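You operate a simulated robot arm through the tools that you are given. There is no shell and no other tool.

You are at the controls of a simulated robot arm. One attempt, no reset.

Task
Move the blue core from the air shaft to the green mat.
Fine: tap shut and hose vented before the nozzle goes back in its cup; let the shaft down by the release button. Set down upright: blue core.

It is judged by the outcome, as a careful person would: the job done as asked, and still so three seconds after it is handed in. It fails if anything else is knocked over, pushed out of place, dropped, spilled or broken.

Robot
A 6-joint arm with a four-finger gripper, fixed in place. Base frame: the origin is on the floor under the middle of its stand, x ahead of it, y to its left, z up. Units: mm, rad, N and s.
It reaches about 1041 mm from its shoulder. Its first joint turns from -2.897 to 2.897 rad. Payload 3.67 kg.
The TCP is the grasp point between the finger pads, 28 mm short of the fingertips. In the tool frame z runs along the fingers and y along their closing line. The gripper opens to 112 mm; its body begins 73 mm behind the TCP.
Orientation is told as [roll, pitch, yaw] about the base's x, y, z axes, in that order, counted from this pose: with the fingers straight down and closing along the base's y, the tool's x points along the base's -x, its y along +y and its z along -z.

Tools
- The arm moves only by the tool drive_tool. Its argument "targets" is a list of rows, each a list of 7 numbers: the turn, a rotation vector about the tool's x, y, z in units of 6 degrees (1.0 is 6 degrees), then the shift along the tool's x, y, z in units of 40 mm (1.0 is 40 mm), then the opening, from 0 (shut) to 1 (fully open). In form: [[ax, ay, az, dx, dy, dz, jaw], ...]. A call has 1 to 20 rows; each row shifts and turns the commanded pose from where the row before left it, along the tool's axes as they then stand. A call with a number of a shift or a turn outside -1 to 1 is refused whole. Rows are played at 5 a second. More than 50 mm and 0.15 rad between two rows, or a gripper value outside its range, and nothing of the call is played. Where a pose cannot be reached the arm comes as near as it can. A force on the tool above 60 N (or 10 N above the force at the start of the call, whichever is more), or a blocked arm, ends the call early, and 0.2 s more pass. Each finger travels about 102.5 mm/s and halts on what it meets, pressing with about 27 N; the grip force reading is that of the motor and also rises with nothing between the fingers. The clock runs only during rows and for 0.2 s after the last one: add rows that do not move to give the fingers time. The reply holds the time, the measured pose of the TCP, the force on the tool along the base axes, the opening and the grip force, in the units named above and with some noise, with the torque about the TCP (base axes, N m) and any sound that the robot's microphone picked up.
- Cameras (640 x 400 px; columns grow to the right, rows downward): "scene" is fixed at [402.7, 507.7, 1564.8]; the picture's right is [-0.48, 0.88, 0.00], its down [0.85, 0.46, -0.26] and it looks along [-0.23, -0.13, -0.97] (base axes); focal length 214 px, centre (320, 200). "wrist" rides on the gripper at [60, -18, -104] in the tool frame; the picture's right is [0.29, 0.96, 0.00], its down [-0.80, 0.24, -0.55] and it looks along [-0.53, 0.16, 0.83] (tool axes); focal length 234 px, centre (320, 200). There is no depth. A picture from a camera that has moved, and an enlarged one, comes with that camera's place and axes in the base frame and with its lens. The place of the scene camera against the robot may be out by one fixed shift of up to 12 mm in any direction.
- snapshot(camera): a new picture of that camera. It takes no simulated time.
- zoom(camera, box): a new picture of the part [left, top, right, bottom] of that camera's present view, enlarged. It takes no simulated time.
- close_job(): hands the job in; it is judged then, once.

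Nothing tells you positions but the pictures and the camera data. Unless the task says otherwise, let go and move clear before handing in.

The tools are called after "Call:" as a command line: name --pt "numbers of a row" for each row, then --argument value for the rest, lists and objects as JSON in quotes. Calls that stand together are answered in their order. drive_tool: Moves the arm, as the interface text tells. Its arguments: {"type":"object","properties":{"targets":{"type":"array"}},"required":["targets"]} The other tools are called the same way: snapshot (camera) takes a picture; zoom (camera, box) takes an enlarged picture of a part of a camera's view; close_job () hands the job in.

At the start:

```text
time_s: 0.0
ee_pos: [156.8, 431.3, 1211.0]
tool_rot: [0.001, 0.0, 0.0]
contact_force: [0.5, -0.1, 0.3]
moment: [-0.02, -0.03, -0.01]
finger_gap: 112.1
grasp_force: 0.1
```

scene: 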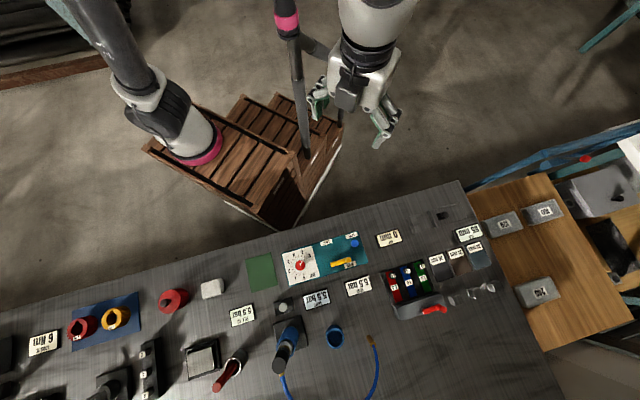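
wrist: 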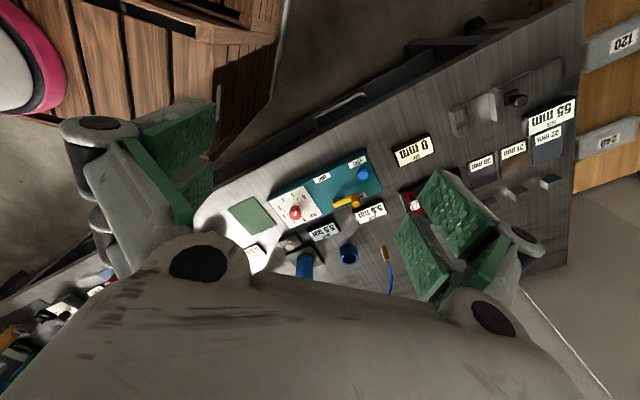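

I see a bench with a pneumatic panel (gauge, yellow tap, blue button), a hose with nozzle, a green mat and several labelled items. I'll enlarge the parts of the scene first to make out what everything is.

Call:
zoom --camera "scene" --box '[220, 220, 400, 332]'

Call:
zoom --camera "scene" --box '[220, 290, 400, 400]'

Call:
zoom --camera "scene" --box '[370, 190, 550, 320]'

Call:
zoom --camera "scene" --box '[0, 270, 250, 400]'

Call:
zoom --camera "wrist" --box '[200, 130, 420, 300]'

```text
3.56 times, centred on (310, 276) of scene
camera zoom: at [402.7, 507.7, 1564.8], right [-0.48, 0.88, 0.0], down [0.85, 0.46, -0.26], along [-0.23, -0.13, -0.97], focal length 763 px, centre (356, -70)
```

zoom: 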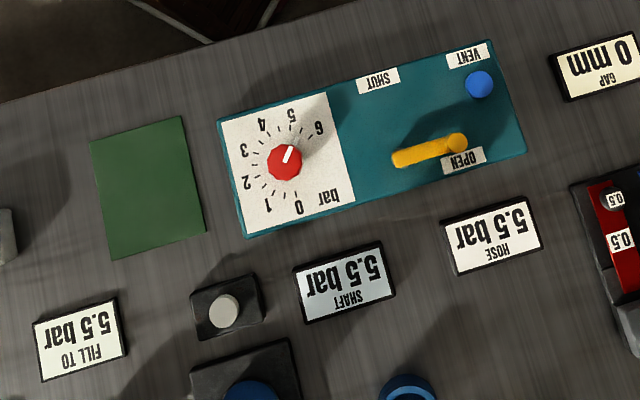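

```text
3.56 times, centred on (310, 345) of scene
camera zoom: at [402.7, 507.7, 1564.8], right [-0.48, 0.88, 0.0], down [0.85, 0.46, -0.26], along [-0.23, -0.13, -0.97], focal length 763 px, centre (356, -316)
```

zoom: 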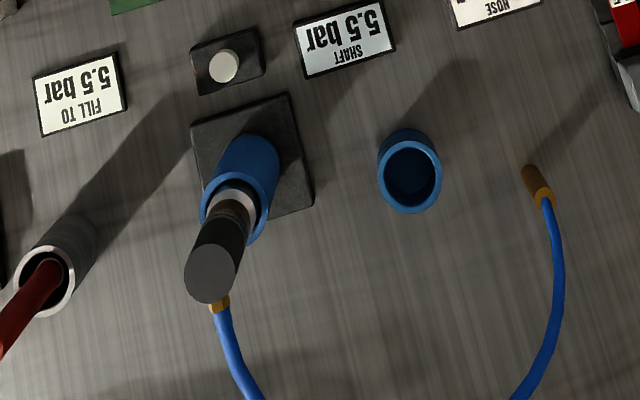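

```text
3.08 times, centred on (460, 255) of scene
camera zoom: at [402.7, 507.7, 1564.8], right [-0.48, 0.88, 0.0], down [0.85, 0.46, -0.26], along [-0.23, -0.13, -0.97], focal length 660 px, centre (-111, 31)
```

zoom: 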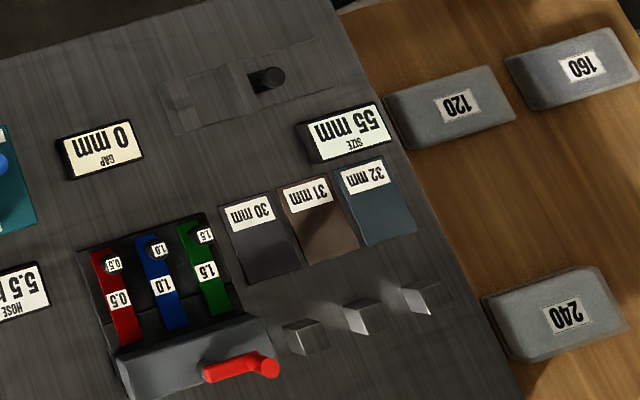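

```text
2.56 times, centred on (125, 335) of scene
camera zoom: at [402.7, 507.7, 1564.8], right [-0.48, 0.88, 0.0], down [0.85, 0.46, -0.26], along [-0.23, -0.13, -0.97], focal length 549 px, centre (819, -146)
```

zoom: 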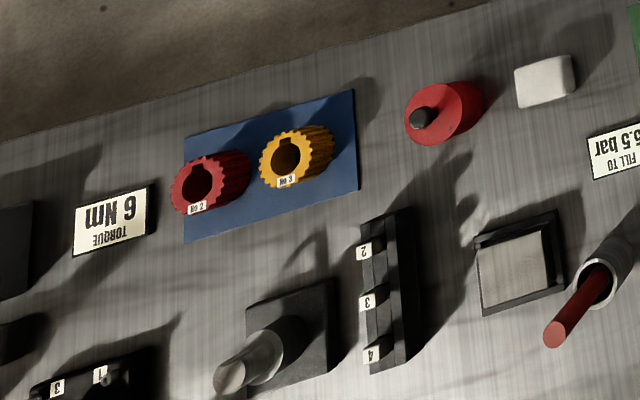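

```text
2.35 times, centred on (310, 215) of wrist
camera zoom: at [98.8, 413.3, 1315.2], right [-0.29, 0.96, 0.0], down [0.8, 0.24, 0.55], along [0.53, 0.16, -0.83], focal length 551 px, centre (344, 165)
```

zoom: 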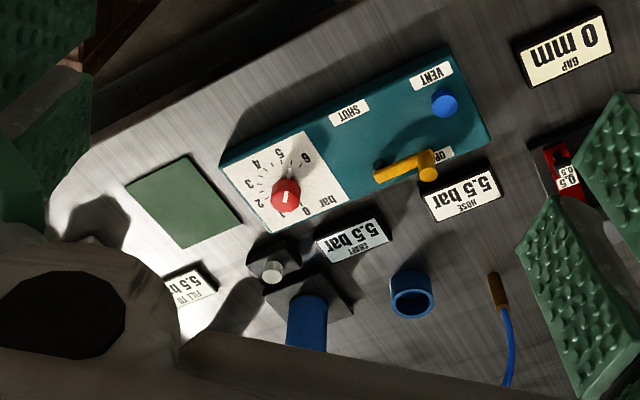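

The air shaft holds the blue core at about (643, 527), with what looks like the black nozzle still on its top. The bench is near z≈796, the mat is around (538, 351), and the yellow tap is open. I'll move up over the near side of the bench at a safe height and turn the gripper square to it for a closer look.

Call:
drive_tool --pt "0 0 0 -0.9 -0.25 0.16 1" --pt "0 0 0 -0.9 -0.25 0.16 1" --pt "0 0 0 -0.9 -0.25 0.16 1" --pt "0 0 0 -0.9 -0.25 0.16 1" --pt "0 0 0 -0.9 -0.25 0.16 1" --pt "0 0 0 -0.9 -0.25 0.16 1" --pt "0 0 0 -0.9 -0.25 0.16 1" --pt "0 0 0 -0.9 -0.25 0.16 1" --pt "0 0 0 -0.9 -0.25 0.16 1" --pt "0 0 -0.94 0 0 0 1" --pt "0 0 -0.94 0 0 0 1" --pt "0 0 -0.94 0 0 0 1" --pt "0 0 -0.94 0 0 0 1" --pt "0 0 -0.94 0 0 0 1" --pt "0 0 -0.94 0 0 0 1" --pt "0 0 -0.94 0 0 0 1" --pt "0 0 -0.94 0 0 0 1" --pt "0 0 0 0 0 0 1"

```text
time_s: 3.8
ee_pos: [482.5, 342.3, 1153.1]
tool_rot: [0.001, 0.001, 0.788]
contact_force: [0.3, -0.1, -0.5]
moment: [0.01, -0.02, 0.01]
finger_gap: 112.1
grasp_force: 0.1
```

The arm is now over the near side of the bench, with its yaw at 45°. Next I'll look through both cameras.

Call:
snapshot --camera "wrist"

Call:
snapshot --camera "scene"

```text
taken
camera wrist: at [453.4, 286.2, 1257.1], right [-0.88, 0.47, 0.0], down [0.39, 0.73, 0.55], along [0.26, 0.49, -0.83], focal length 234 px, centre (320, 200)
```

wrist: 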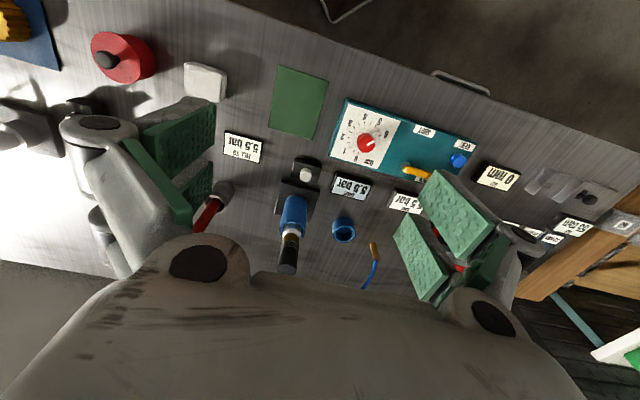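

```text
taken
```

scene: 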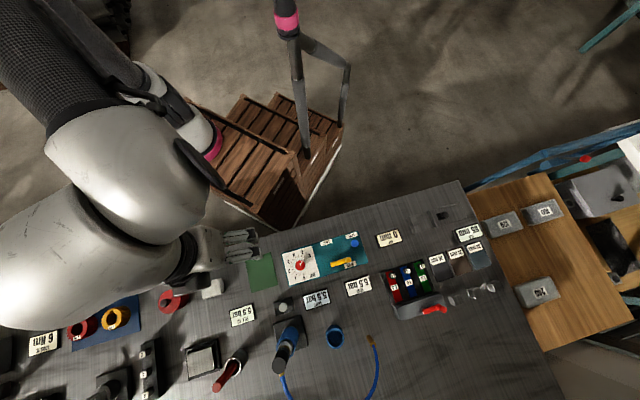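

Now the wrist camera sees the shaft, tap panel, mat and cup (image top is the robot side). I'll enlarge the important parts of it.

Call:
zoom --camera "wrist" --box '[260, 140, 400, 290]'

Call:
zoom --camera "wrist" --box '[310, 80, 490, 215]'

Call:
zoom --camera "scene" --box '[260, 310, 400, 400]'

```text
2.67 times, centred on (330, 215) of wrist
camera zoom: at [453.4, 286.2, 1257.1], right [-0.88, 0.47, 0.0], down [0.39, 0.73, 0.55], along [0.26, 0.49, -0.83], focal length 624 px, centre (293, 160)
```

zoom: 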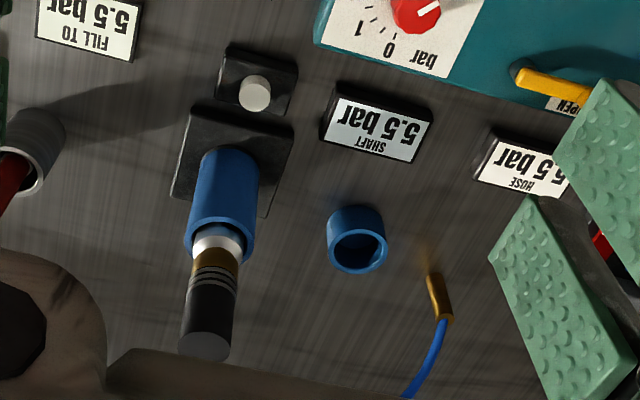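

```text
2.96 times, centred on (400, 148) of wrist
camera zoom: at [453.4, 286.2, 1257.1], right [-0.88, 0.47, 0.0], down [0.39, 0.73, 0.55], along [0.26, 0.49, -0.83], focal length 694 px, centre (83, 356)
```

zoom: 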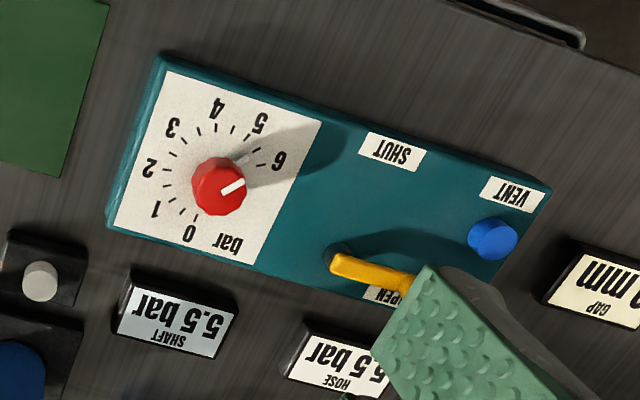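

```text
4.44 times, centred on (330, 355) of scene
camera zoom: at [402.7, 507.7, 1564.8], right [-0.48, 0.88, 0.0], down [0.85, 0.46, -0.26], along [-0.23, -0.13, -0.97], focal length 953 px, centre (276, -489)
```

zoom: 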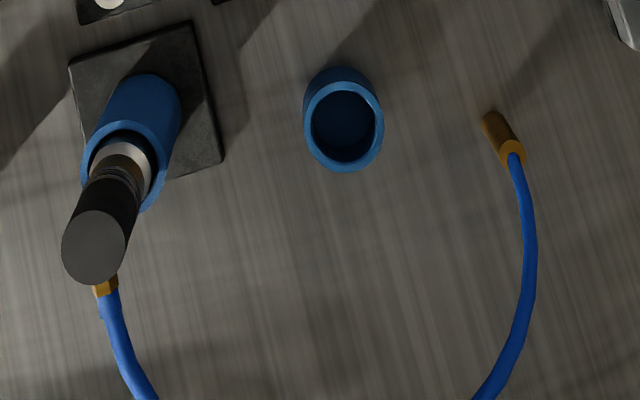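

The nozzle is the black cylinder on top of the shaft, with its hose fitting pointing away from the robot. The blue ring beside it is the nozzle cup, the white button is the release, and the tap lever is at OPEN. I'll move above the tap panel for a closer view.

Call:
drive_tool --pt "0 0 0 -0.147 0.769 0.49 1" --pt "0 0 0 -0.147 0.769 0.49 1" --pt "0 0 0 -0.147 0.769 0.49 1" --pt "0 0 0 -0.147 0.769 0.49 1" --pt "0 0 0 -0.147 0.769 0.49 1" --pt "0 0 0 -0.147 0.769 0.49 1" --pt "0 0 0 -0.147 0.769 0.49 1" --pt "0 0 0 -0.147 0.769 0.49 1" --pt "0 0 0 0 0 0 1"

Call:
snapshot --camera "wrist"

Call:
zoom --camera "scene" --box '[260, 220, 400, 320]'

```text
time_s: 5.8
ee_pos: [340.4, 549.6, 997.8]
tool_rot: [0.001, 0.0, 0.787]
contact_force: [0.5, -0.5, 0.3]
moment: [0.0, 0.0, 0.0]
finger_gap: 111.9
grasp_force: 0.1
```

```text
taken
camera wrist: at [311.7, 494.3, 1100.6], right [-0.88, 0.47, 0.0], down [0.39, 0.73, 0.55], along [0.26, 0.49, -0.83], focal length 234 px, centre (320, 200)
```

wrist: 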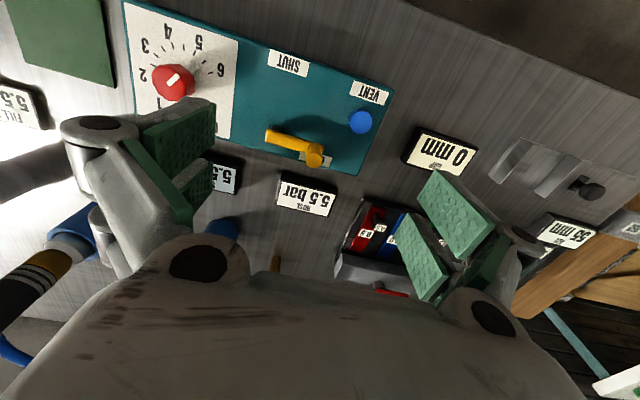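

```text
4.00 times, centred on (330, 270) of scene
camera zoom: at [402.7, 507.7, 1564.8], right [-0.48, 0.88, 0.0], down [0.85, 0.46, -0.26], along [-0.23, -0.13, -0.97], focal length 858 px, centre (280, -80)
```

zoom: 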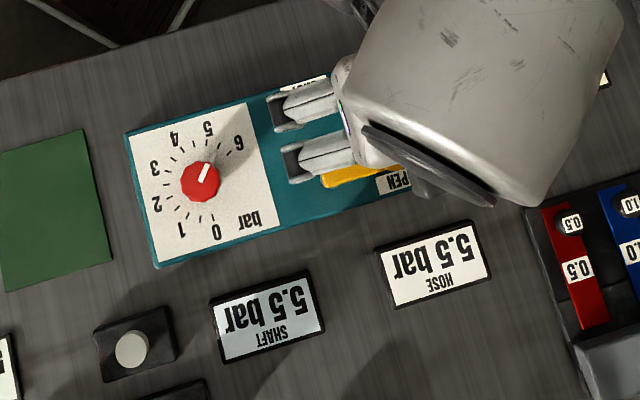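

Call:
zoom --camera "wrist" --box '[215, 30, 415, 220]'

```text
2.11 times, centred on (315, 125) of wrist
camera zoom: at [311.7, 494.3, 1100.6], right [-0.88, 0.47, 0.0], down [0.39, 0.73, 0.55], along [0.26, 0.49, -0.83], focal length 493 px, centre (330, 358)
```

zoom: 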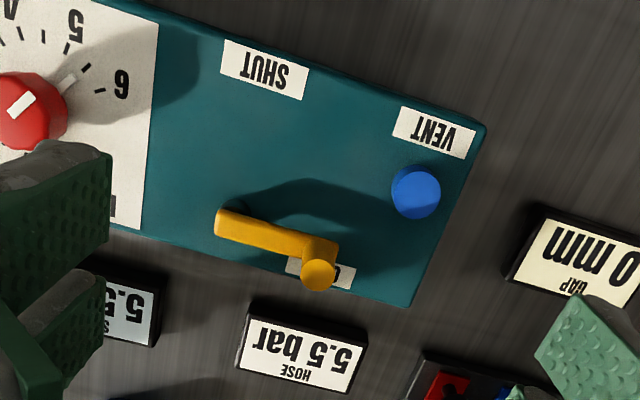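

The lever pivots near (f≈671, l≈105) in my bench-aligned frame, which has f pointing away from the robot and l pointing left. Its upright end knob is at about (671, 154) with its top near z≈866, and SHUT lies 90° round towards the robot. I'll turn the gripper so the fingers straddle the lever, narrow the jaw and check.

Call:
drive_tool --pt "0 0 1 0 0 0 0.24" --pt "0 0 1 0 0 0 0.24" --pt "0 0 1 0 0 0 0.24" --pt "0 0 1 0 0 0 0.24" --pt "0 0 1 0 0 0 0.24" --pt "0 0 1 0 0 0 0.24" --pt "0 0 1 0 0 0 0.24" --pt "0 0 1 0 0 0 0.24" --pt "0 0 1 0 0 0 0.24" --pt "0 0 1 0 0 0 0.24" --pt "0 0 1 0 0 0 0.24" --pt "0 0 1 0 0 0 0.24" --pt "0 0 1 0 0 0 0.24" --pt "0 0 1 0 0 0 0.24" --pt "0 0 1 0 0 0 0.24" --pt "0 0 0 0 0 0 0.24"

Call:
snapshot --camera "wrist"

Call:
snapshot --camera "scene"

```text
time_s: 9.2
ee_pos: [339.5, 549.3, 996.3]
tool_rot: [0.0, 0.002, -0.784]
contact_force: [0.4, 0.1, -0.5]
moment: [0.02, 0.0, -0.01]
finger_gap: 26.9
grasp_force: 0.0
```

```text
taken
camera wrist: at [286.1, 578.3, 1100.8], right [0.47, 0.88, 0.0], down [0.73, -0.39, 0.55], along [0.49, -0.26, -0.83], focal length 234 px, centre (320, 200)
```

wrist: 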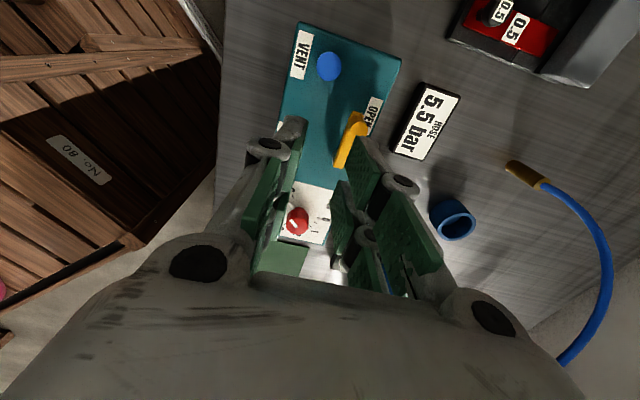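

```text
taken
```

scene: 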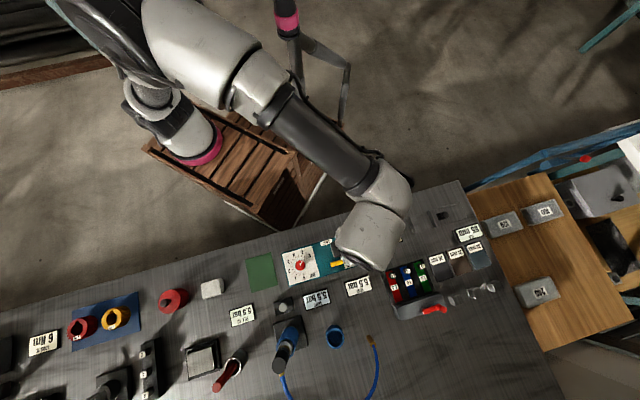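

Now the jaw is 27 mm wide with the fingers set across the lever. I'll enlarge the view to check the fingertips against the knob.

Call:
zoom --camera "wrist" --box '[230, 20, 450, 280]'

```text
1.54 times, centred on (340, 150) of wrist
camera zoom: at [286.1, 578.3, 1100.8], right [0.47, 0.88, 0.0], down [0.73, -0.39, 0.55], along [0.49, -0.26, -0.83], focal length 360 px, centre (289, 277)
```

zoom: 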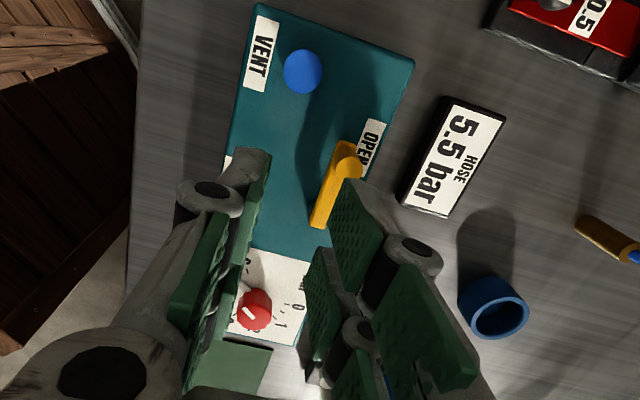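

Call:
zoom --camera "wrist" --box '[270, 90, 430, 200]'

```text
3.64 times, centred on (350, 145) of wrist
camera zoom: at [286.1, 578.3, 1100.8], right [0.47, 0.88, 0.0], down [0.73, -0.39, 0.55], along [0.49, -0.26, -0.83], focal length 852 px, centre (211, 400)
```

zoom: 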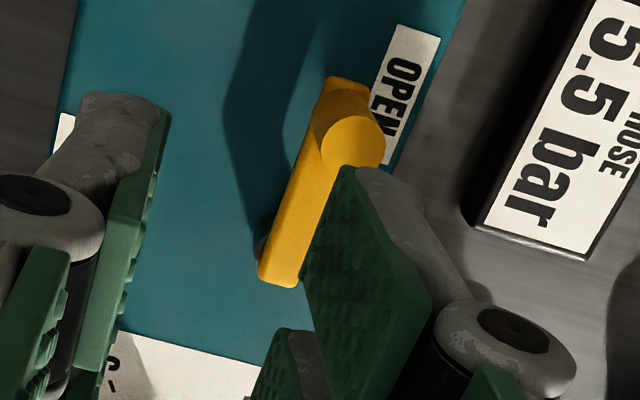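

The fingertips sit about 25 mm beyond the TCP at this opening. I'll line up over the knob, open to about 45 mm, stop just above it and look again.

Call:
drive_tool --pt "0 0 0 0.08 0.5 0 0.4" --pt "0 0 0 0.08 0.48 0 0.4" --pt "0 0 0 0 0 0.7 0.4" --pt "0 0 0 0 0 0.7 0.4" --pt "0 0 0 0 0 0.6 0.4" --pt "0 0 0 0 0 0 0.4"

Call:
zoom --camera "wrist" --box '[220, 20, 440, 260]'

Call:
zoom --camera "scene" --box '[290, 210, 430, 300]'

```text
time_s: 10.6
ee_pos: [363.8, 581.3, 916.4]
tool_rot: [0.0, 0.001, -0.784]
contact_force: [0.4, 0.5, -0.1]
moment: [0.02, -0.02, 0.01]
finger_gap: 45.0
grasp_force: 0.0
```

```text
1.67 times, centred on (330, 140) of wrist
camera zoom: at [309.2, 610.5, 1020.6], right [0.47, 0.88, 0.0], down [0.73, -0.39, 0.55], along [0.49, -0.26, -0.83], focal length 390 px, centre (303, 300)
```

zoom: 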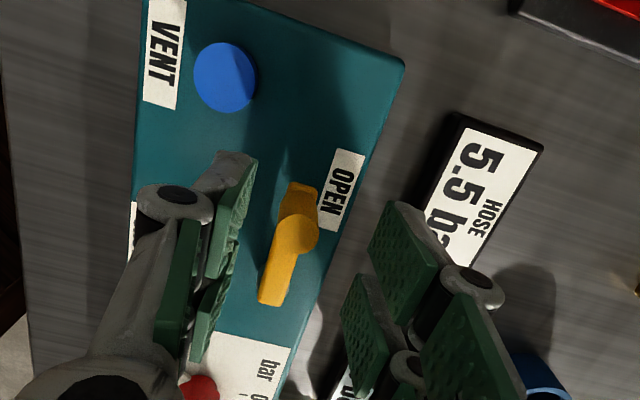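

```text
4.44 times, centred on (360, 255) of scene
camera zoom: at [402.7, 507.7, 1564.8], right [-0.48, 0.88, 0.0], down [0.85, 0.46, -0.26], along [-0.23, -0.13, -0.97], focal length 953 px, centre (142, -44)
```

zoom: 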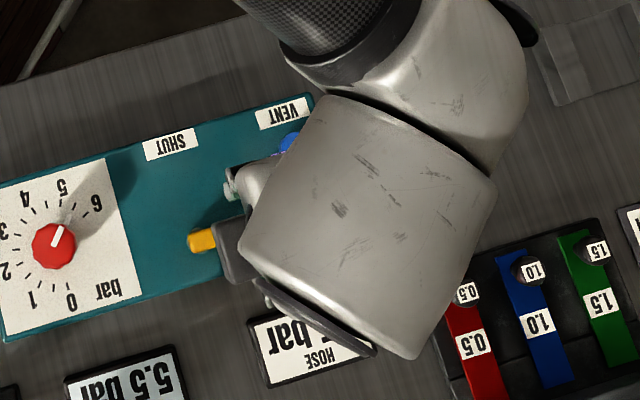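

The knob is centred between the open fingers, so I'll go straight down around it and then narrow the jaw.

Call:
drive_tool --pt "0 0 0 0 0 0.4 0.4" --pt "0 0 0 0 0 0.4 0.4" --pt "0 0 0 0 0 0.4 0.4" --pt "0 0 0 0 0 0 0.4" --pt "0 0 0 0 0 0 0.24" --pt "0 0 0 0 0 0 0.24"

Call:
zoom --camera "wrist" --box '[220, 20, 440, 260]'

```text
time_s: 12.0
ee_pos: [364.3, 581.6, 868.2]
tool_rot: [0.0, 0.001, -0.785]
contact_force: [0.8, 0.5, 0.2]
moment: [-0.04, -0.01, -0.02]
finger_gap: 26.8
grasp_force: 0.0
```

```text
1.67 times, centred on (330, 140) of wrist
camera zoom: at [309.3, 610.7, 972.7], right [0.47, 0.88, 0.0], down [0.73, -0.39, 0.55], along [0.49, -0.26, -0.83], focal length 390 px, centre (303, 300)
```

zoom: 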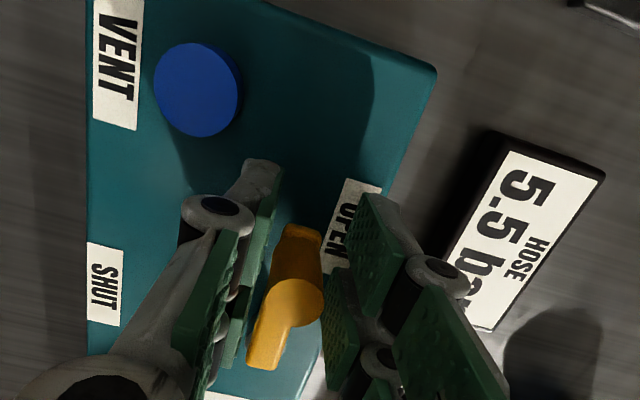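

The lever knob sits between the finger pairs. I'll narrow the jaw a little more and swing it round the pivot towards SHUT, half way to start with.

Call:
drive_tool --pt "0 0 0 0 0 0 0.2" --pt "0 0 -1 -0.007 -0.13 0 0.2" --pt "0 0 -1 -0.007 -0.13 0 0.2" --pt "0 0 -1 -0.007 -0.13 0 0.2" --pt "0 0 -1 -0.007 -0.13 0 0.2" --pt "0 0 -1 -0.007 -0.13 0 0.2" --pt "0 0 -1 -0.007 -0.13 0 0.2" --pt "0 0 -1 -0.007 -0.13 0 0.2" --pt "0 0 0 0 0 0 0.2"

Call:
zoom --camera "wrist" --box '[220, 20, 440, 260]'

Call:
zoom --camera "scene" --box '[270, 210, 430, 310]'

```text
time_s: 14.0
ee_pos: [347.9, 548.0, 870.0]
tool_rot: [0.004, 0.001, -0.048]
contact_force: [-0.2, 0.0, 0.5]
moment: [0.01, 0.01, 0.02]
finger_gap: 22.7
grasp_force: 0.9
```

```text
1.67 times, centred on (330, 140) of wrist
camera zoom: at [289.4, 533.2, 972.7], right [-0.24, 0.97, 0.0], down [0.81, 0.2, 0.55], along [0.54, 0.13, -0.83], focal length 390 px, centre (303, 300)
```

zoom: 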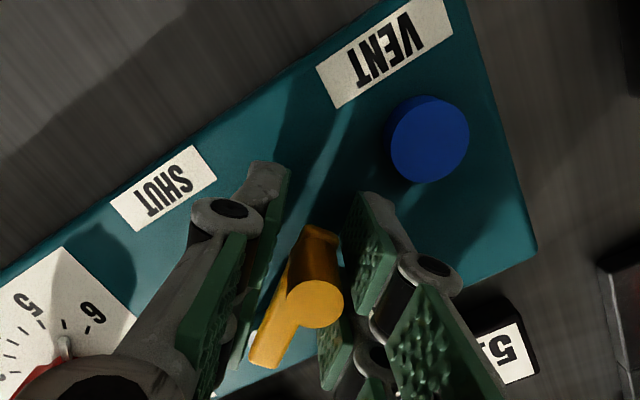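

```text
4.00 times, centred on (350, 260) of scene
camera zoom: at [402.7, 507.7, 1564.8], right [-0.48, 0.88, 0.0], down [0.85, 0.46, -0.26], along [-0.23, -0.13, -0.97], focal length 858 px, centre (200, -40)
```

zoom: 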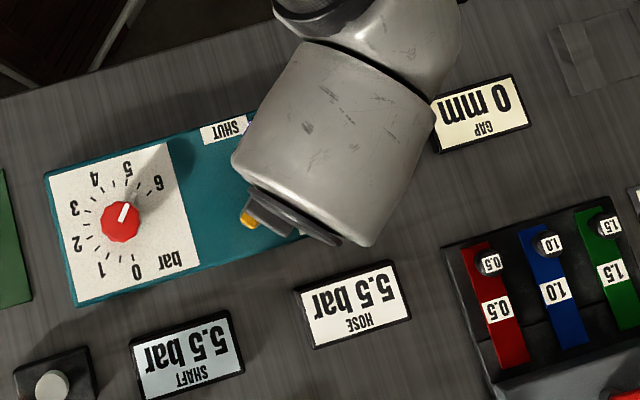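

The lever follows well and is about 40° round, with hardly any force. I'll carry on to SHUT with a small overtravel.

Call:
drive_tool --pt "0 0 -1 -0.007 -0.13 0 0.2" --pt "0 0 -1 -0.007 -0.13 0 0.2" --pt "0 0 -1 -0.007 -0.13 0 0.2" --pt "0 0 -1 -0.007 -0.13 0 0.2" --pt "0 0 -1 -0.007 -0.13 0 0.2" --pt "0 0 -1 -0.007 -0.13 0 0.2" --pt "0 0 -1 -0.007 -0.13 0 0.2" --pt "0 0 -1 -0.007 -0.13 0 0.2" --pt "0 0 -0.3 0 -0.05 0 0.2" --pt "0 0 -0.3 0 -0.05 0 0.2" --pt "0 0 0 0 0 0 0.2"

Call:
zoom --camera "wrist" --box '[220, 20, 440, 260]'

Call:
zoom --camera "scene" --box '[270, 210, 430, 310]'

```text
time_s: 16.4
ee_pos: [366.8, 507.8, 868.6]
tool_rot: [0.0, 0.001, 0.852]
contact_force: [-2.3, 3.5, 0.9]
moment: [0.09, 0.03, -0.04]
finger_gap: 24.3
grasp_force: 1.4
```

```text
1.67 times, centred on (330, 140) of wrist
camera zoom: at [341.9, 451.7, 972.9], right [-0.91, 0.41, 0.0], down [0.35, 0.76, 0.55], along [0.23, 0.51, -0.83], focal length 390 px, centre (303, 300)
```

zoom: 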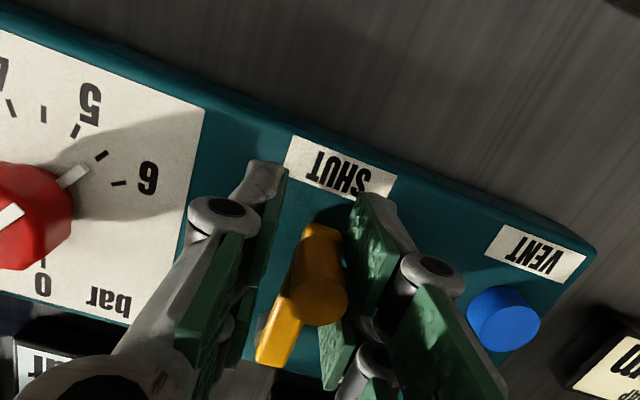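

```text
4.00 times, centred on (350, 260) of scene
camera zoom: at [402.7, 507.7, 1564.8], right [-0.48, 0.88, 0.0], down [0.85, 0.46, -0.26], along [-0.23, -0.13, -0.97], focal length 858 px, centre (200, -40)
```

zoom: 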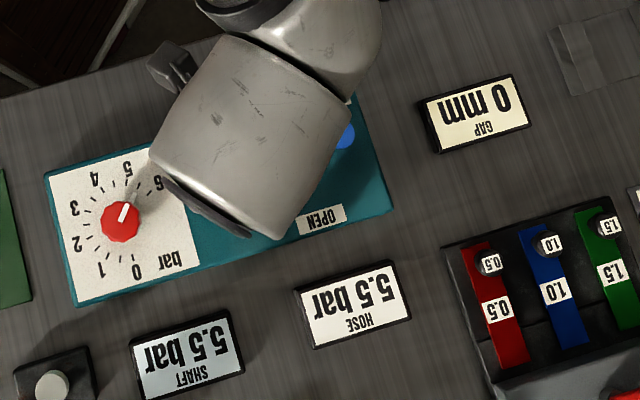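

The lever is over SHUT and pressing lightly on its stop. I'll nudge slightly further to confirm it's home.

Call:
drive_tool --pt "0 0 0 0 -0.06 0 0.2" --pt "0 0 0 0 0 0 0.2"

Call:
zoom --camera "wrist" --box '[220, 20, 440, 260]'

```text
time_s: 17.0
ee_pos: [370.1, 508.2, 869.1]
tool_rot: [0.001, 0.001, 0.851]
contact_force: [-6.6, 7.4, 1.5]
moment: [0.26, 0.1, -0.12]
finger_gap: 27.6
grasp_force: 4.4
```

```text
1.67 times, centred on (330, 140) of wrist
camera zoom: at [343.3, 450.3, 972.9], right [-0.91, 0.41, 0.0], down [0.35, 0.76, 0.56], along [0.23, 0.51, -0.83], focal length 390 px, centre (303, 300)
```

zoom: 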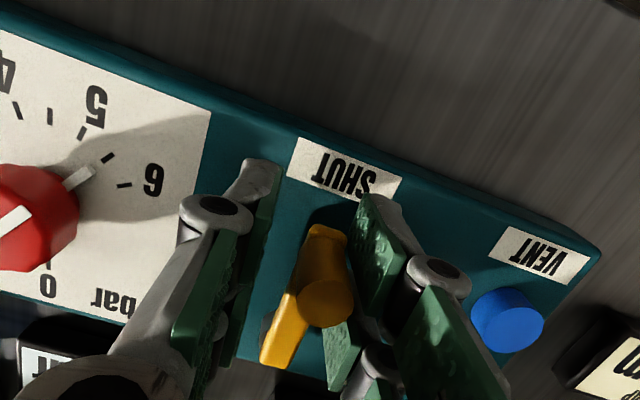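

That's firmly against the stop. I'll relax, open, lift straight up and check the lever.

Call:
drive_tool --pt "0 0 0 0 0.1 0 0.25" --pt "0 0 0 0 0 0 0.4" --pt "0 0 0 0 0 0 0.4" --pt "0 0 0 0 0 -0.6 0.4" --pt "0 0 0 0 0 -0.8 0.4" --pt "0 0 0 0 0 -0.8 0.4" --pt "0 0 0 0 0 0 0.4"

Call:
snapshot --camera "wrist"

Call:
zoom --camera "scene" --box '[260, 220, 400, 320]'

```text
time_s: 18.6
ee_pos: [365.7, 508.2, 957.0]
tool_rot: [0.003, 0.0, 0.849]
contact_force: [0.0, -0.8, 0.6]
moment: [0.0, 0.01, -0.01]
finger_gap: 45.0
grasp_force: 0.0
```

```text
taken
camera wrist: at [341.0, 451.9, 1061.5], right [-0.91, 0.41, 0.0], down [0.35, 0.76, 0.55], along [0.23, 0.5, -0.83], focal length 234 px, centre (320, 200)
```

wrist: 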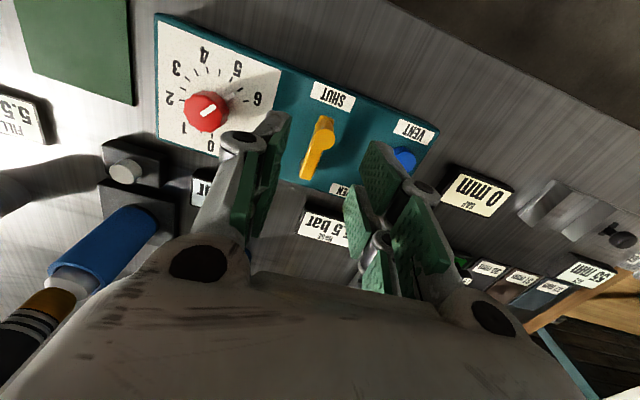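

```text
4.00 times, centred on (330, 270) of scene
camera zoom: at [402.7, 507.7, 1564.8], right [-0.48, 0.88, 0.0], down [0.85, 0.46, -0.26], along [-0.23, -0.13, -0.97], focal length 858 px, centre (280, -80)
```

zoom: 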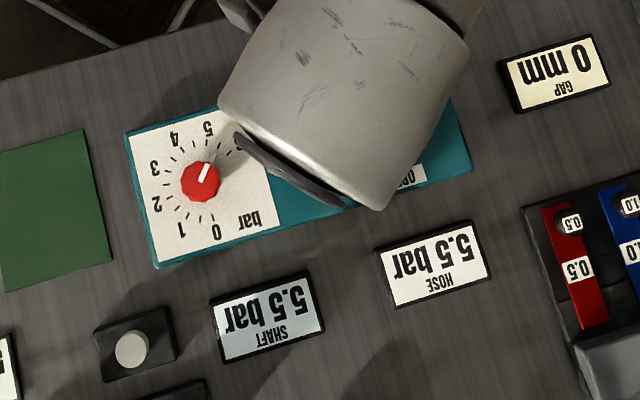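

The lever points to SHUT. Next is the blue VENT button, which I put at about base (305, 577) with its top near z≈839. I'll close the fingers, move over it and stop above it to look.

Call:
drive_tool --pt "0 0 0.61 0 0 0 0.2" --pt "0 0 0 -0.049 0.764 0 0" --pt "0 0 0 -0.049 0.764 0 0" --pt "0 0 0 -0.049 0.764 0 0" --pt "0 0 0 0 0 0.6 0" --pt "0 0 0 0 0 0.6 0" --pt "0 0 0 0 0 0.5 0" --pt "0 0 0 0 0 0 0"

Call:
zoom --camera "wrist" --box '[220, 20, 440, 260]'

Call:
zoom --camera "scene" --box '[260, 220, 400, 320]'

```text
time_s: 20.4
ee_pos: [302.9, 578.5, 890.1]
tool_rot: [0.002, 0.0, 0.789]
contact_force: [0.5, -0.2, -0.6]
moment: [0.01, -0.03, 0.0]
finger_gap: 0.3
grasp_force: 26.9
```

```text
1.67 times, centred on (330, 140) of wrist
camera zoom: at [275.4, 523.3, 993.5], right [-0.88, 0.47, 0.0], down [0.39, 0.73, 0.55], along [0.26, 0.49, -0.83], focal length 390 px, centre (303, 300)
```

zoom: 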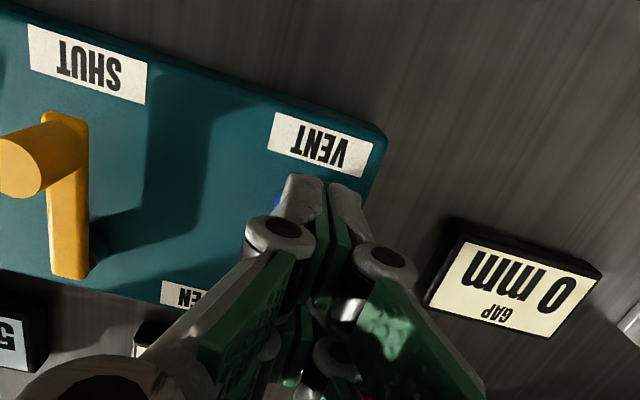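

```text
4.00 times, centred on (330, 270) of scene
camera zoom: at [402.7, 507.7, 1564.8], right [-0.48, 0.88, 0.0], down [0.85, 0.46, -0.26], along [-0.23, -0.13, -0.97], focal length 858 px, centre (280, -80)
```

zoom: 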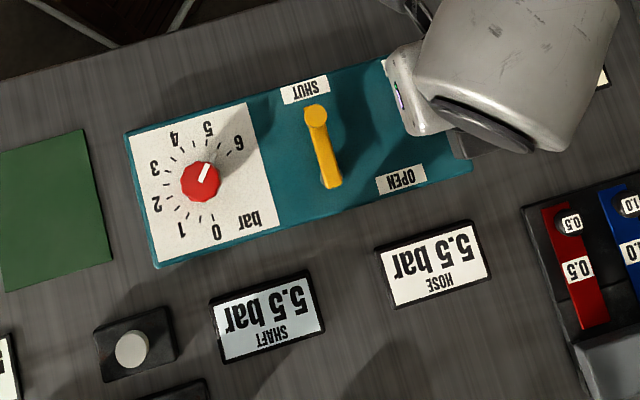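

The fingertips are about 20 mm above the VENT button. I'll press down gently in small steps, hold it, then read the hose sign.

Call:
drive_tool --pt "0 0 0 0 0 0.25 0" --pt "0 0 0 0 0 0.2 0" --pt "0 0 0 0 0 0.05 0" --pt "0 0 0 0 0 0.05 0" --pt "0 0 0 0 0 0.05 0" --pt "0 0 0 0 0 0 0"

Call:
zoom --camera "scene" --box '[290, 250, 400, 310]'

```text
time_s: 21.8
ee_pos: [305.5, 578.8, 865.8]
tool_rot: [0.003, 0.001, 0.788]
contact_force: [2.3, -0.2, 3.8]
moment: [-0.01, -0.04, -0.03]
finger_gap: 5.9
grasp_force: 35.9
heard: click
```

```text
5.82 times, centred on (345, 280) of scene
camera zoom: at [402.7, 507.7, 1564.8], right [-0.48, 0.88, 0.0], down [0.85, 0.46, -0.26], along [-0.23, -0.13, -0.97], focal length 1248 px, centre (174, -266)
```

zoom: 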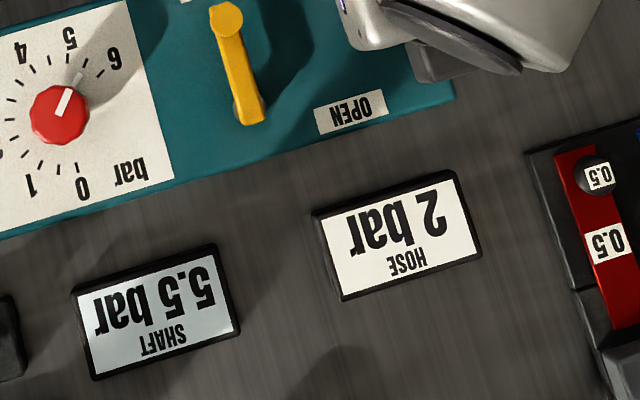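

The button clicked and the hose has dropped to 2 bar while the shaft keeps 5.5. I'll hold it down until the hose reads 0.

Call:
drive_tool --pt "0 0 0 0 0 0 0" --pt "0 0 0 0 0 0 0" --pt "0 0 0 0 0 0 0" --pt "0 0 0 0 0 0 0" --pt "0 0 0 0 0 0 0"

Call:
zoom --camera "scene" --box '[290, 250, 400, 310]'

```text
time_s: 23.0
ee_pos: [303.4, 578.8, 865.2]
tool_rot: [0.002, -0.001, 0.786]
contact_force: [1.0, -0.7, 3.8]
moment: [-0.04, -0.04, 0.01]
finger_gap: 5.8
grasp_force: 35.3
```

```text
5.82 times, centred on (345, 280) of scene
camera zoom: at [402.7, 507.7, 1564.8], right [-0.48, 0.88, 0.0], down [0.85, 0.46, -0.26], along [-0.23, -0.13, -0.97], focal length 1248 px, centre (174, -266)
```

zoom: 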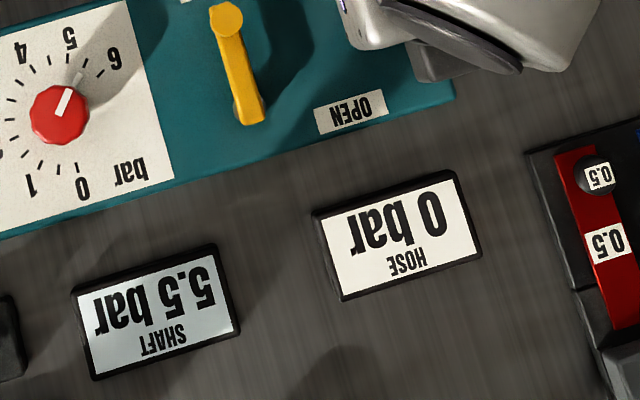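

Hose reads 0 bar and the tap is shut. I'll lift off the button and move to a spot where I can see the shaft, nozzle and cup.

Call:
drive_tool --pt "0 0 0 0 0 -0.7 0" --pt "0 0 0 0 0 -0.9 0" --pt "0 0 0 0 0 -0.9 0.3" --pt "0 0 0 -0.237 -0.797 -0.484 1" --pt "0 0 0 -0.237 -0.797 -0.484 1" --pt "0 0 0 -0.237 -0.797 -0.484 1" --pt "0 0 0 -0.237 -0.797 -0.484 1" --pt "0 0 0 -0.237 -0.797 -0.484 1" --pt "0 0 0 -0.237 -0.797 -0.484 1" --pt "0 0 0 -0.237 -0.797 -0.484 1" --pt "0 0 0 -0.237 -0.797 -0.484 1" --pt "0 0 0 0 0 0 1"

Call:
snapshot --camera "wrist"

Call:
zoom --camera "scene" --box '[260, 220, 400, 320]'

```text
time_s: 25.6
ee_pos: [539.4, 451.3, 1119.8]
tool_rot: [0.002, 0.001, 0.787]
contact_force: [0.1, 0.5, 0.7]
moment: [0.01, 0.0, 0.02]
finger_gap: 111.9
grasp_force: 0.0
```

```text
taken
camera wrist: at [511.1, 396.5, 1223.2], right [-0.88, 0.47, 0.0], down [0.39, 0.73, 0.55], along [0.26, 0.49, -0.83], focal length 234 px, centre (320, 200)
```

wrist: 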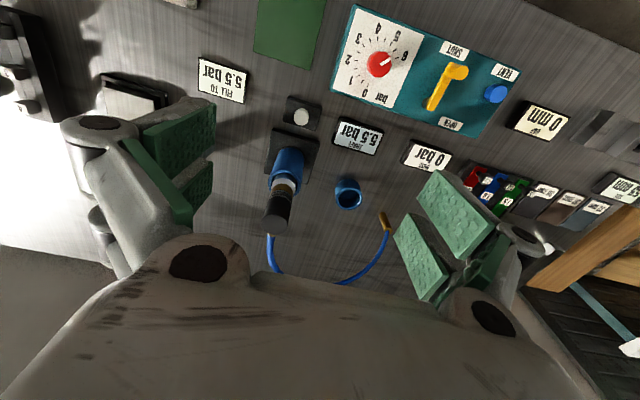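

```text
4.00 times, centred on (330, 270) of scene
camera zoom: at [402.7, 507.7, 1564.8], right [-0.48, 0.88, 0.0], down [0.85, 0.46, -0.26], along [-0.23, -0.13, -0.97], focal length 858 px, centre (280, -80)
```

zoom: 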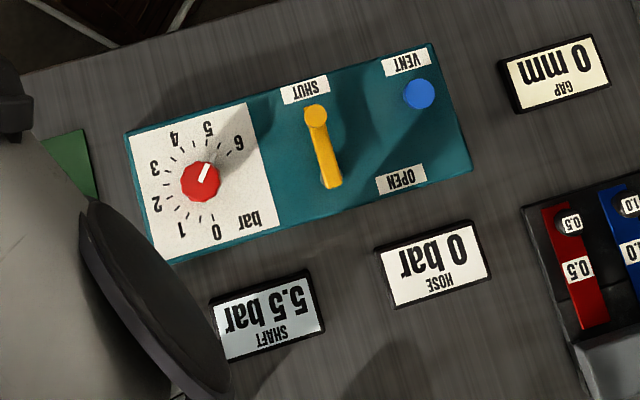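

Call:
zoom --camera "wrist" --box '[240, 80, 410, 290]'

Call:
zoom --camera "wrist" --box '[240, 130, 320, 250]'

Call:
zoom --camera "wrist" --box '[320, 160, 410, 270]'

Call:
zoom --camera "scene" --box '[250, 310, 400, 400]'

```text
1.90 times, centred on (325, 185) of wrist
camera zoom: at [511.1, 396.5, 1223.2], right [-0.88, 0.47, 0.0], down [0.39, 0.73, 0.55], along [0.26, 0.49, -0.83], focal length 446 px, centre (310, 229)
```

zoom: 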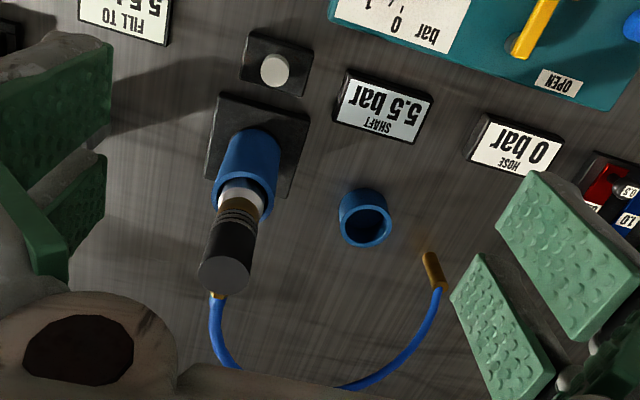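

```text
3.33 times, centred on (280, 190) of wrist
camera zoom: at [511.1, 396.5, 1223.2], right [-0.88, 0.47, 0.0], down [0.39, 0.73, 0.55], along [0.26, 0.49, -0.83], focal length 781 px, centre (453, 233)
```

zoom: 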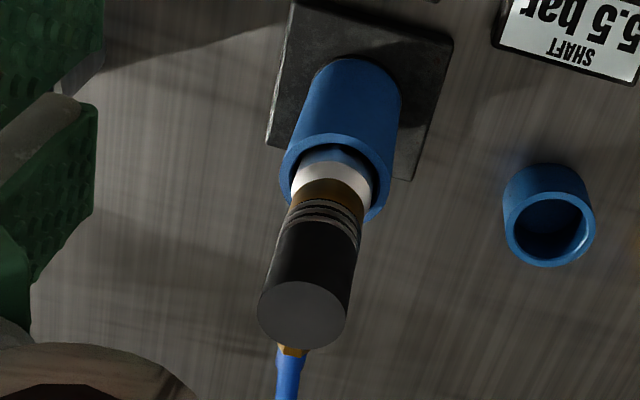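

```text
3.64 times, centred on (365, 215) of wrist
camera zoom: at [511.1, 396.5, 1223.2], right [-0.88, 0.47, 0.0], down [0.39, 0.73, 0.55], along [0.26, 0.49, -0.83], focal length 852 px, centre (156, 146)
```

zoom: 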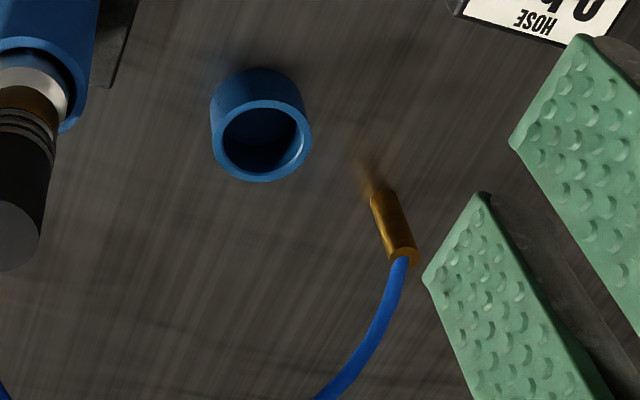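

```text
4.27 times, centred on (325, 355) of scene
camera zoom: at [402.7, 507.7, 1564.8], right [-0.48, 0.88, 0.0], down [0.85, 0.46, -0.26], along [-0.23, -0.13, -0.97], focal length 915 px, centre (299, -461)
```

zoom: 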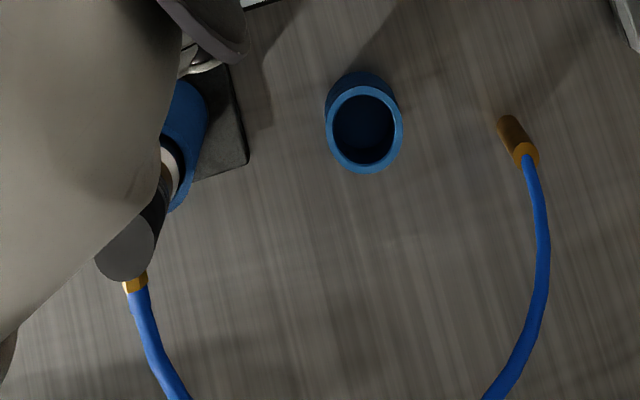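

The hose stays at 0 bar and the tap is at SHUT. The nozzle axis is at about f≈828, l≈-81 with its top near z≈1005, and the cup is at f≈867, l≈48 with its rim near z≈835. I'll move above the nozzle with the jaw open.

Call:
drive_tool --pt "0 0 0 -0.797 -0.109 0.25 0.75" --pt "0 0 0 -0.797 -0.109 0.25 0.75" --pt "0 0 0 -0.797 -0.109 0.25 0.75" --pt "0 0 0 -0.797 -0.109 0.25 0.75" --pt "0 0 0 0 0 0 0.75"

Call:
snapshot --camera "wrist"

Call:
snapshot --camera "scene"

```text
time_s: 26.8
ee_pos: [641.8, 528.7, 1079.3]
tool_rot: [0.001, 0.0, 0.787]
contact_force: [0.9, 0.3, 0.2]
moment: [0.01, 0.02, 0.0]
finger_gap: 84.1
grasp_force: 0.1
```

```text
taken
camera wrist: at [613.9, 474.1, 1182.9], right [-0.88, 0.47, 0.0], down [0.39, 0.73, 0.55], along [0.26, 0.49, -0.83], focal length 234 px, centre (320, 200)
```

wrist: 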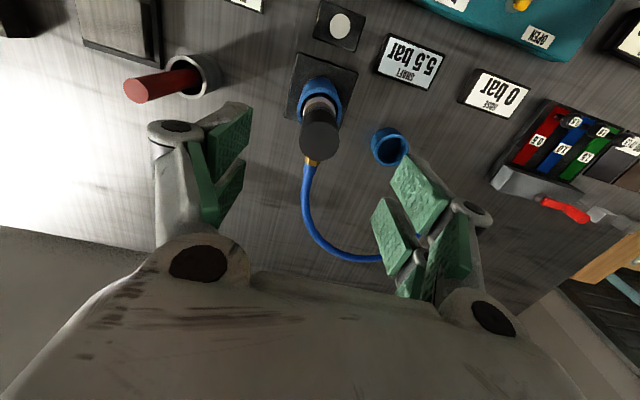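

```text
taken
```

scene: 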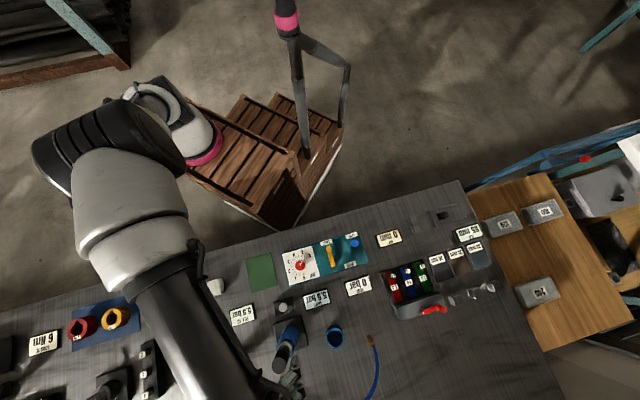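

Call:
zoom --camera "wrist" --box '[250, 30, 430, 270]'

Call:
zoom --camera "wrist" --box '[270, 60, 370, 200]'

```text
1.67 times, centred on (340, 150) of wrist
camera zoom: at [613.9, 474.1, 1182.9], right [-0.88, 0.47, 0.0], down [0.39, 0.73, 0.55], along [0.26, 0.49, -0.83], focal length 390 px, centre (287, 283)
```

zoom: 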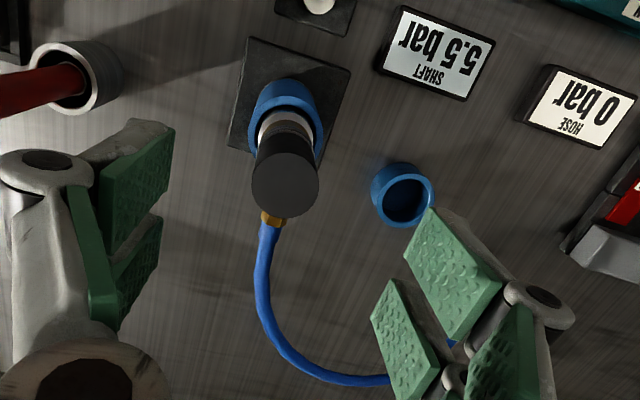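

```text
2.86 times, centred on (320, 130) of wrist
camera zoom: at [613.9, 474.1, 1182.9], right [-0.88, 0.47, 0.0], down [0.39, 0.73, 0.55], along [0.26, 0.49, -0.83], focal length 669 px, centre (320, 400)
```

zoom: 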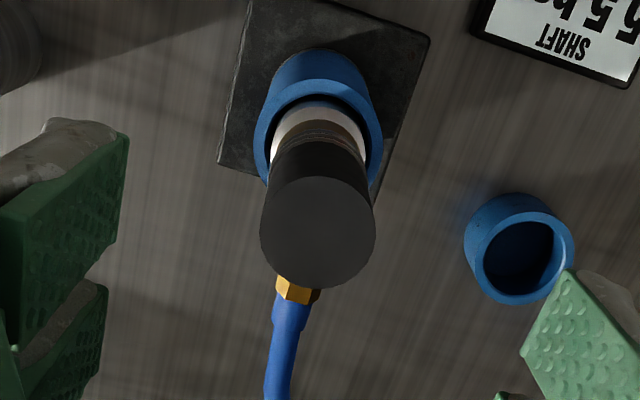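

The jaw is centred over the nozzle to within about a millimetre. I'll go straight down until the fingers surround its upper part, then close.

Call:
drive_tool --pt "0 0 0 0 0 0.6 0.7" --pt "0 0 0 0 0 0.6 0.7" --pt "0 0 0 0 0 0.5 0.6" --pt "0 0 0 0 0 0.45 0.6" --pt "0 0 0 0 0 0 0.6"

Call:
zoom --camera "wrist" --box '[200, 20, 440, 270]'

Call:
zoom --camera "scene" --box '[230, 300, 390, 400]'

```text
time_s: 28.0
ee_pos: [642.1, 528.1, 993.4]
tool_rot: [0.002, 0.0, 0.788]
contact_force: [0.0, -0.1, 1.6]
moment: [-0.02, -0.02, 0.02]
finger_gap: 67.3
grasp_force: 0.1
```

```text
1.60 times, centred on (320, 145) of wrist
camera zoom: at [613.9, 473.8, 1096.9], right [-0.88, 0.47, 0.0], down [0.39, 0.73, 0.55], along [0.26, 0.49, -0.83], focal length 375 px, centre (320, 288)
```

zoom: 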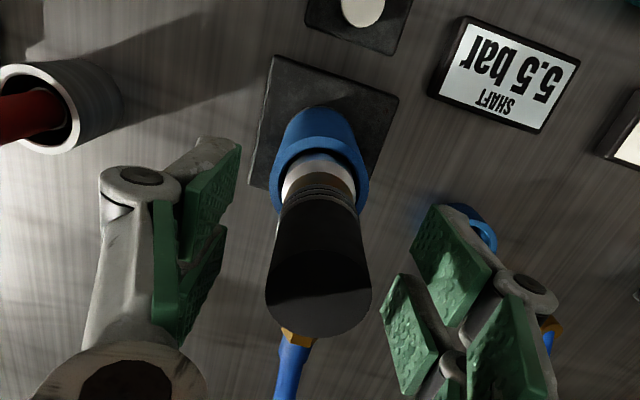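

```text
4.00 times, centred on (310, 350) of scene
camera zoom: at [402.7, 507.7, 1564.8], right [-0.48, 0.88, 0.0], down [0.85, 0.46, -0.26], along [-0.23, -0.13, -0.97], focal length 858 px, centre (360, -400)
```

zoom: 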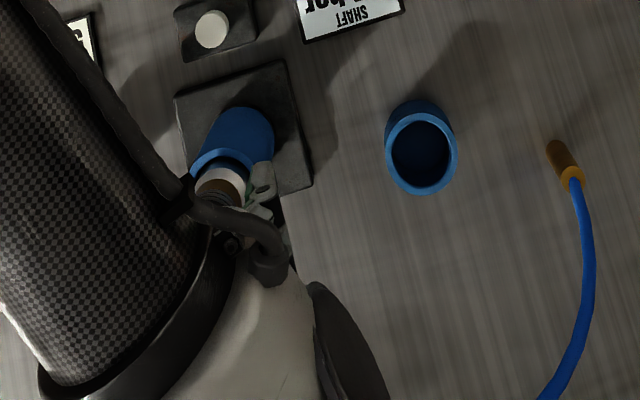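

The nozzle is centred between the pads. Closing on it now.

Call:
drive_tool --pt "0 0 0 0 0 0 0.3" --pt "0 0 0 0 0 0 0.15" --pt "0 0 0 0 0 0 0.15" --pt "0 0 0 0 0 0 0.15"

Call:
zoom --camera "wrist" --box '[200, 20, 440, 270]'

```text
time_s: 29.0
ee_pos: [642.9, 529.5, 993.5]
tool_rot: [0.001, 0.0, 0.787]
contact_force: [0.0, -0.1, -0.4]
moment: [-0.02, -0.02, 0.03]
finger_gap: 29.6
grasp_force: 27.4
```

```text
1.60 times, centred on (320, 145) of wrist
camera zoom: at [614.0, 473.8, 1097.1], right [-0.88, 0.47, 0.0], down [0.39, 0.73, 0.55], along [0.26, 0.49, -0.83], focal length 375 px, centre (320, 288)
```

zoom: 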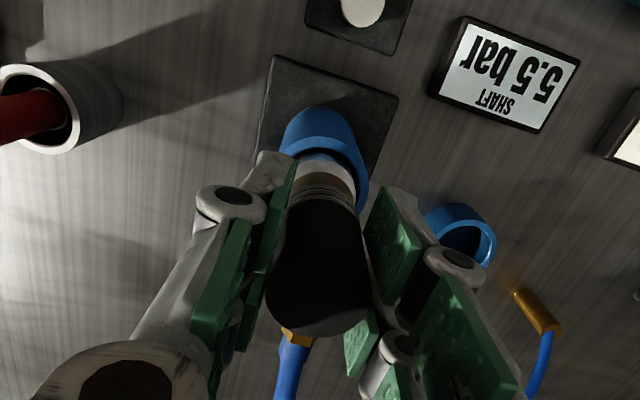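

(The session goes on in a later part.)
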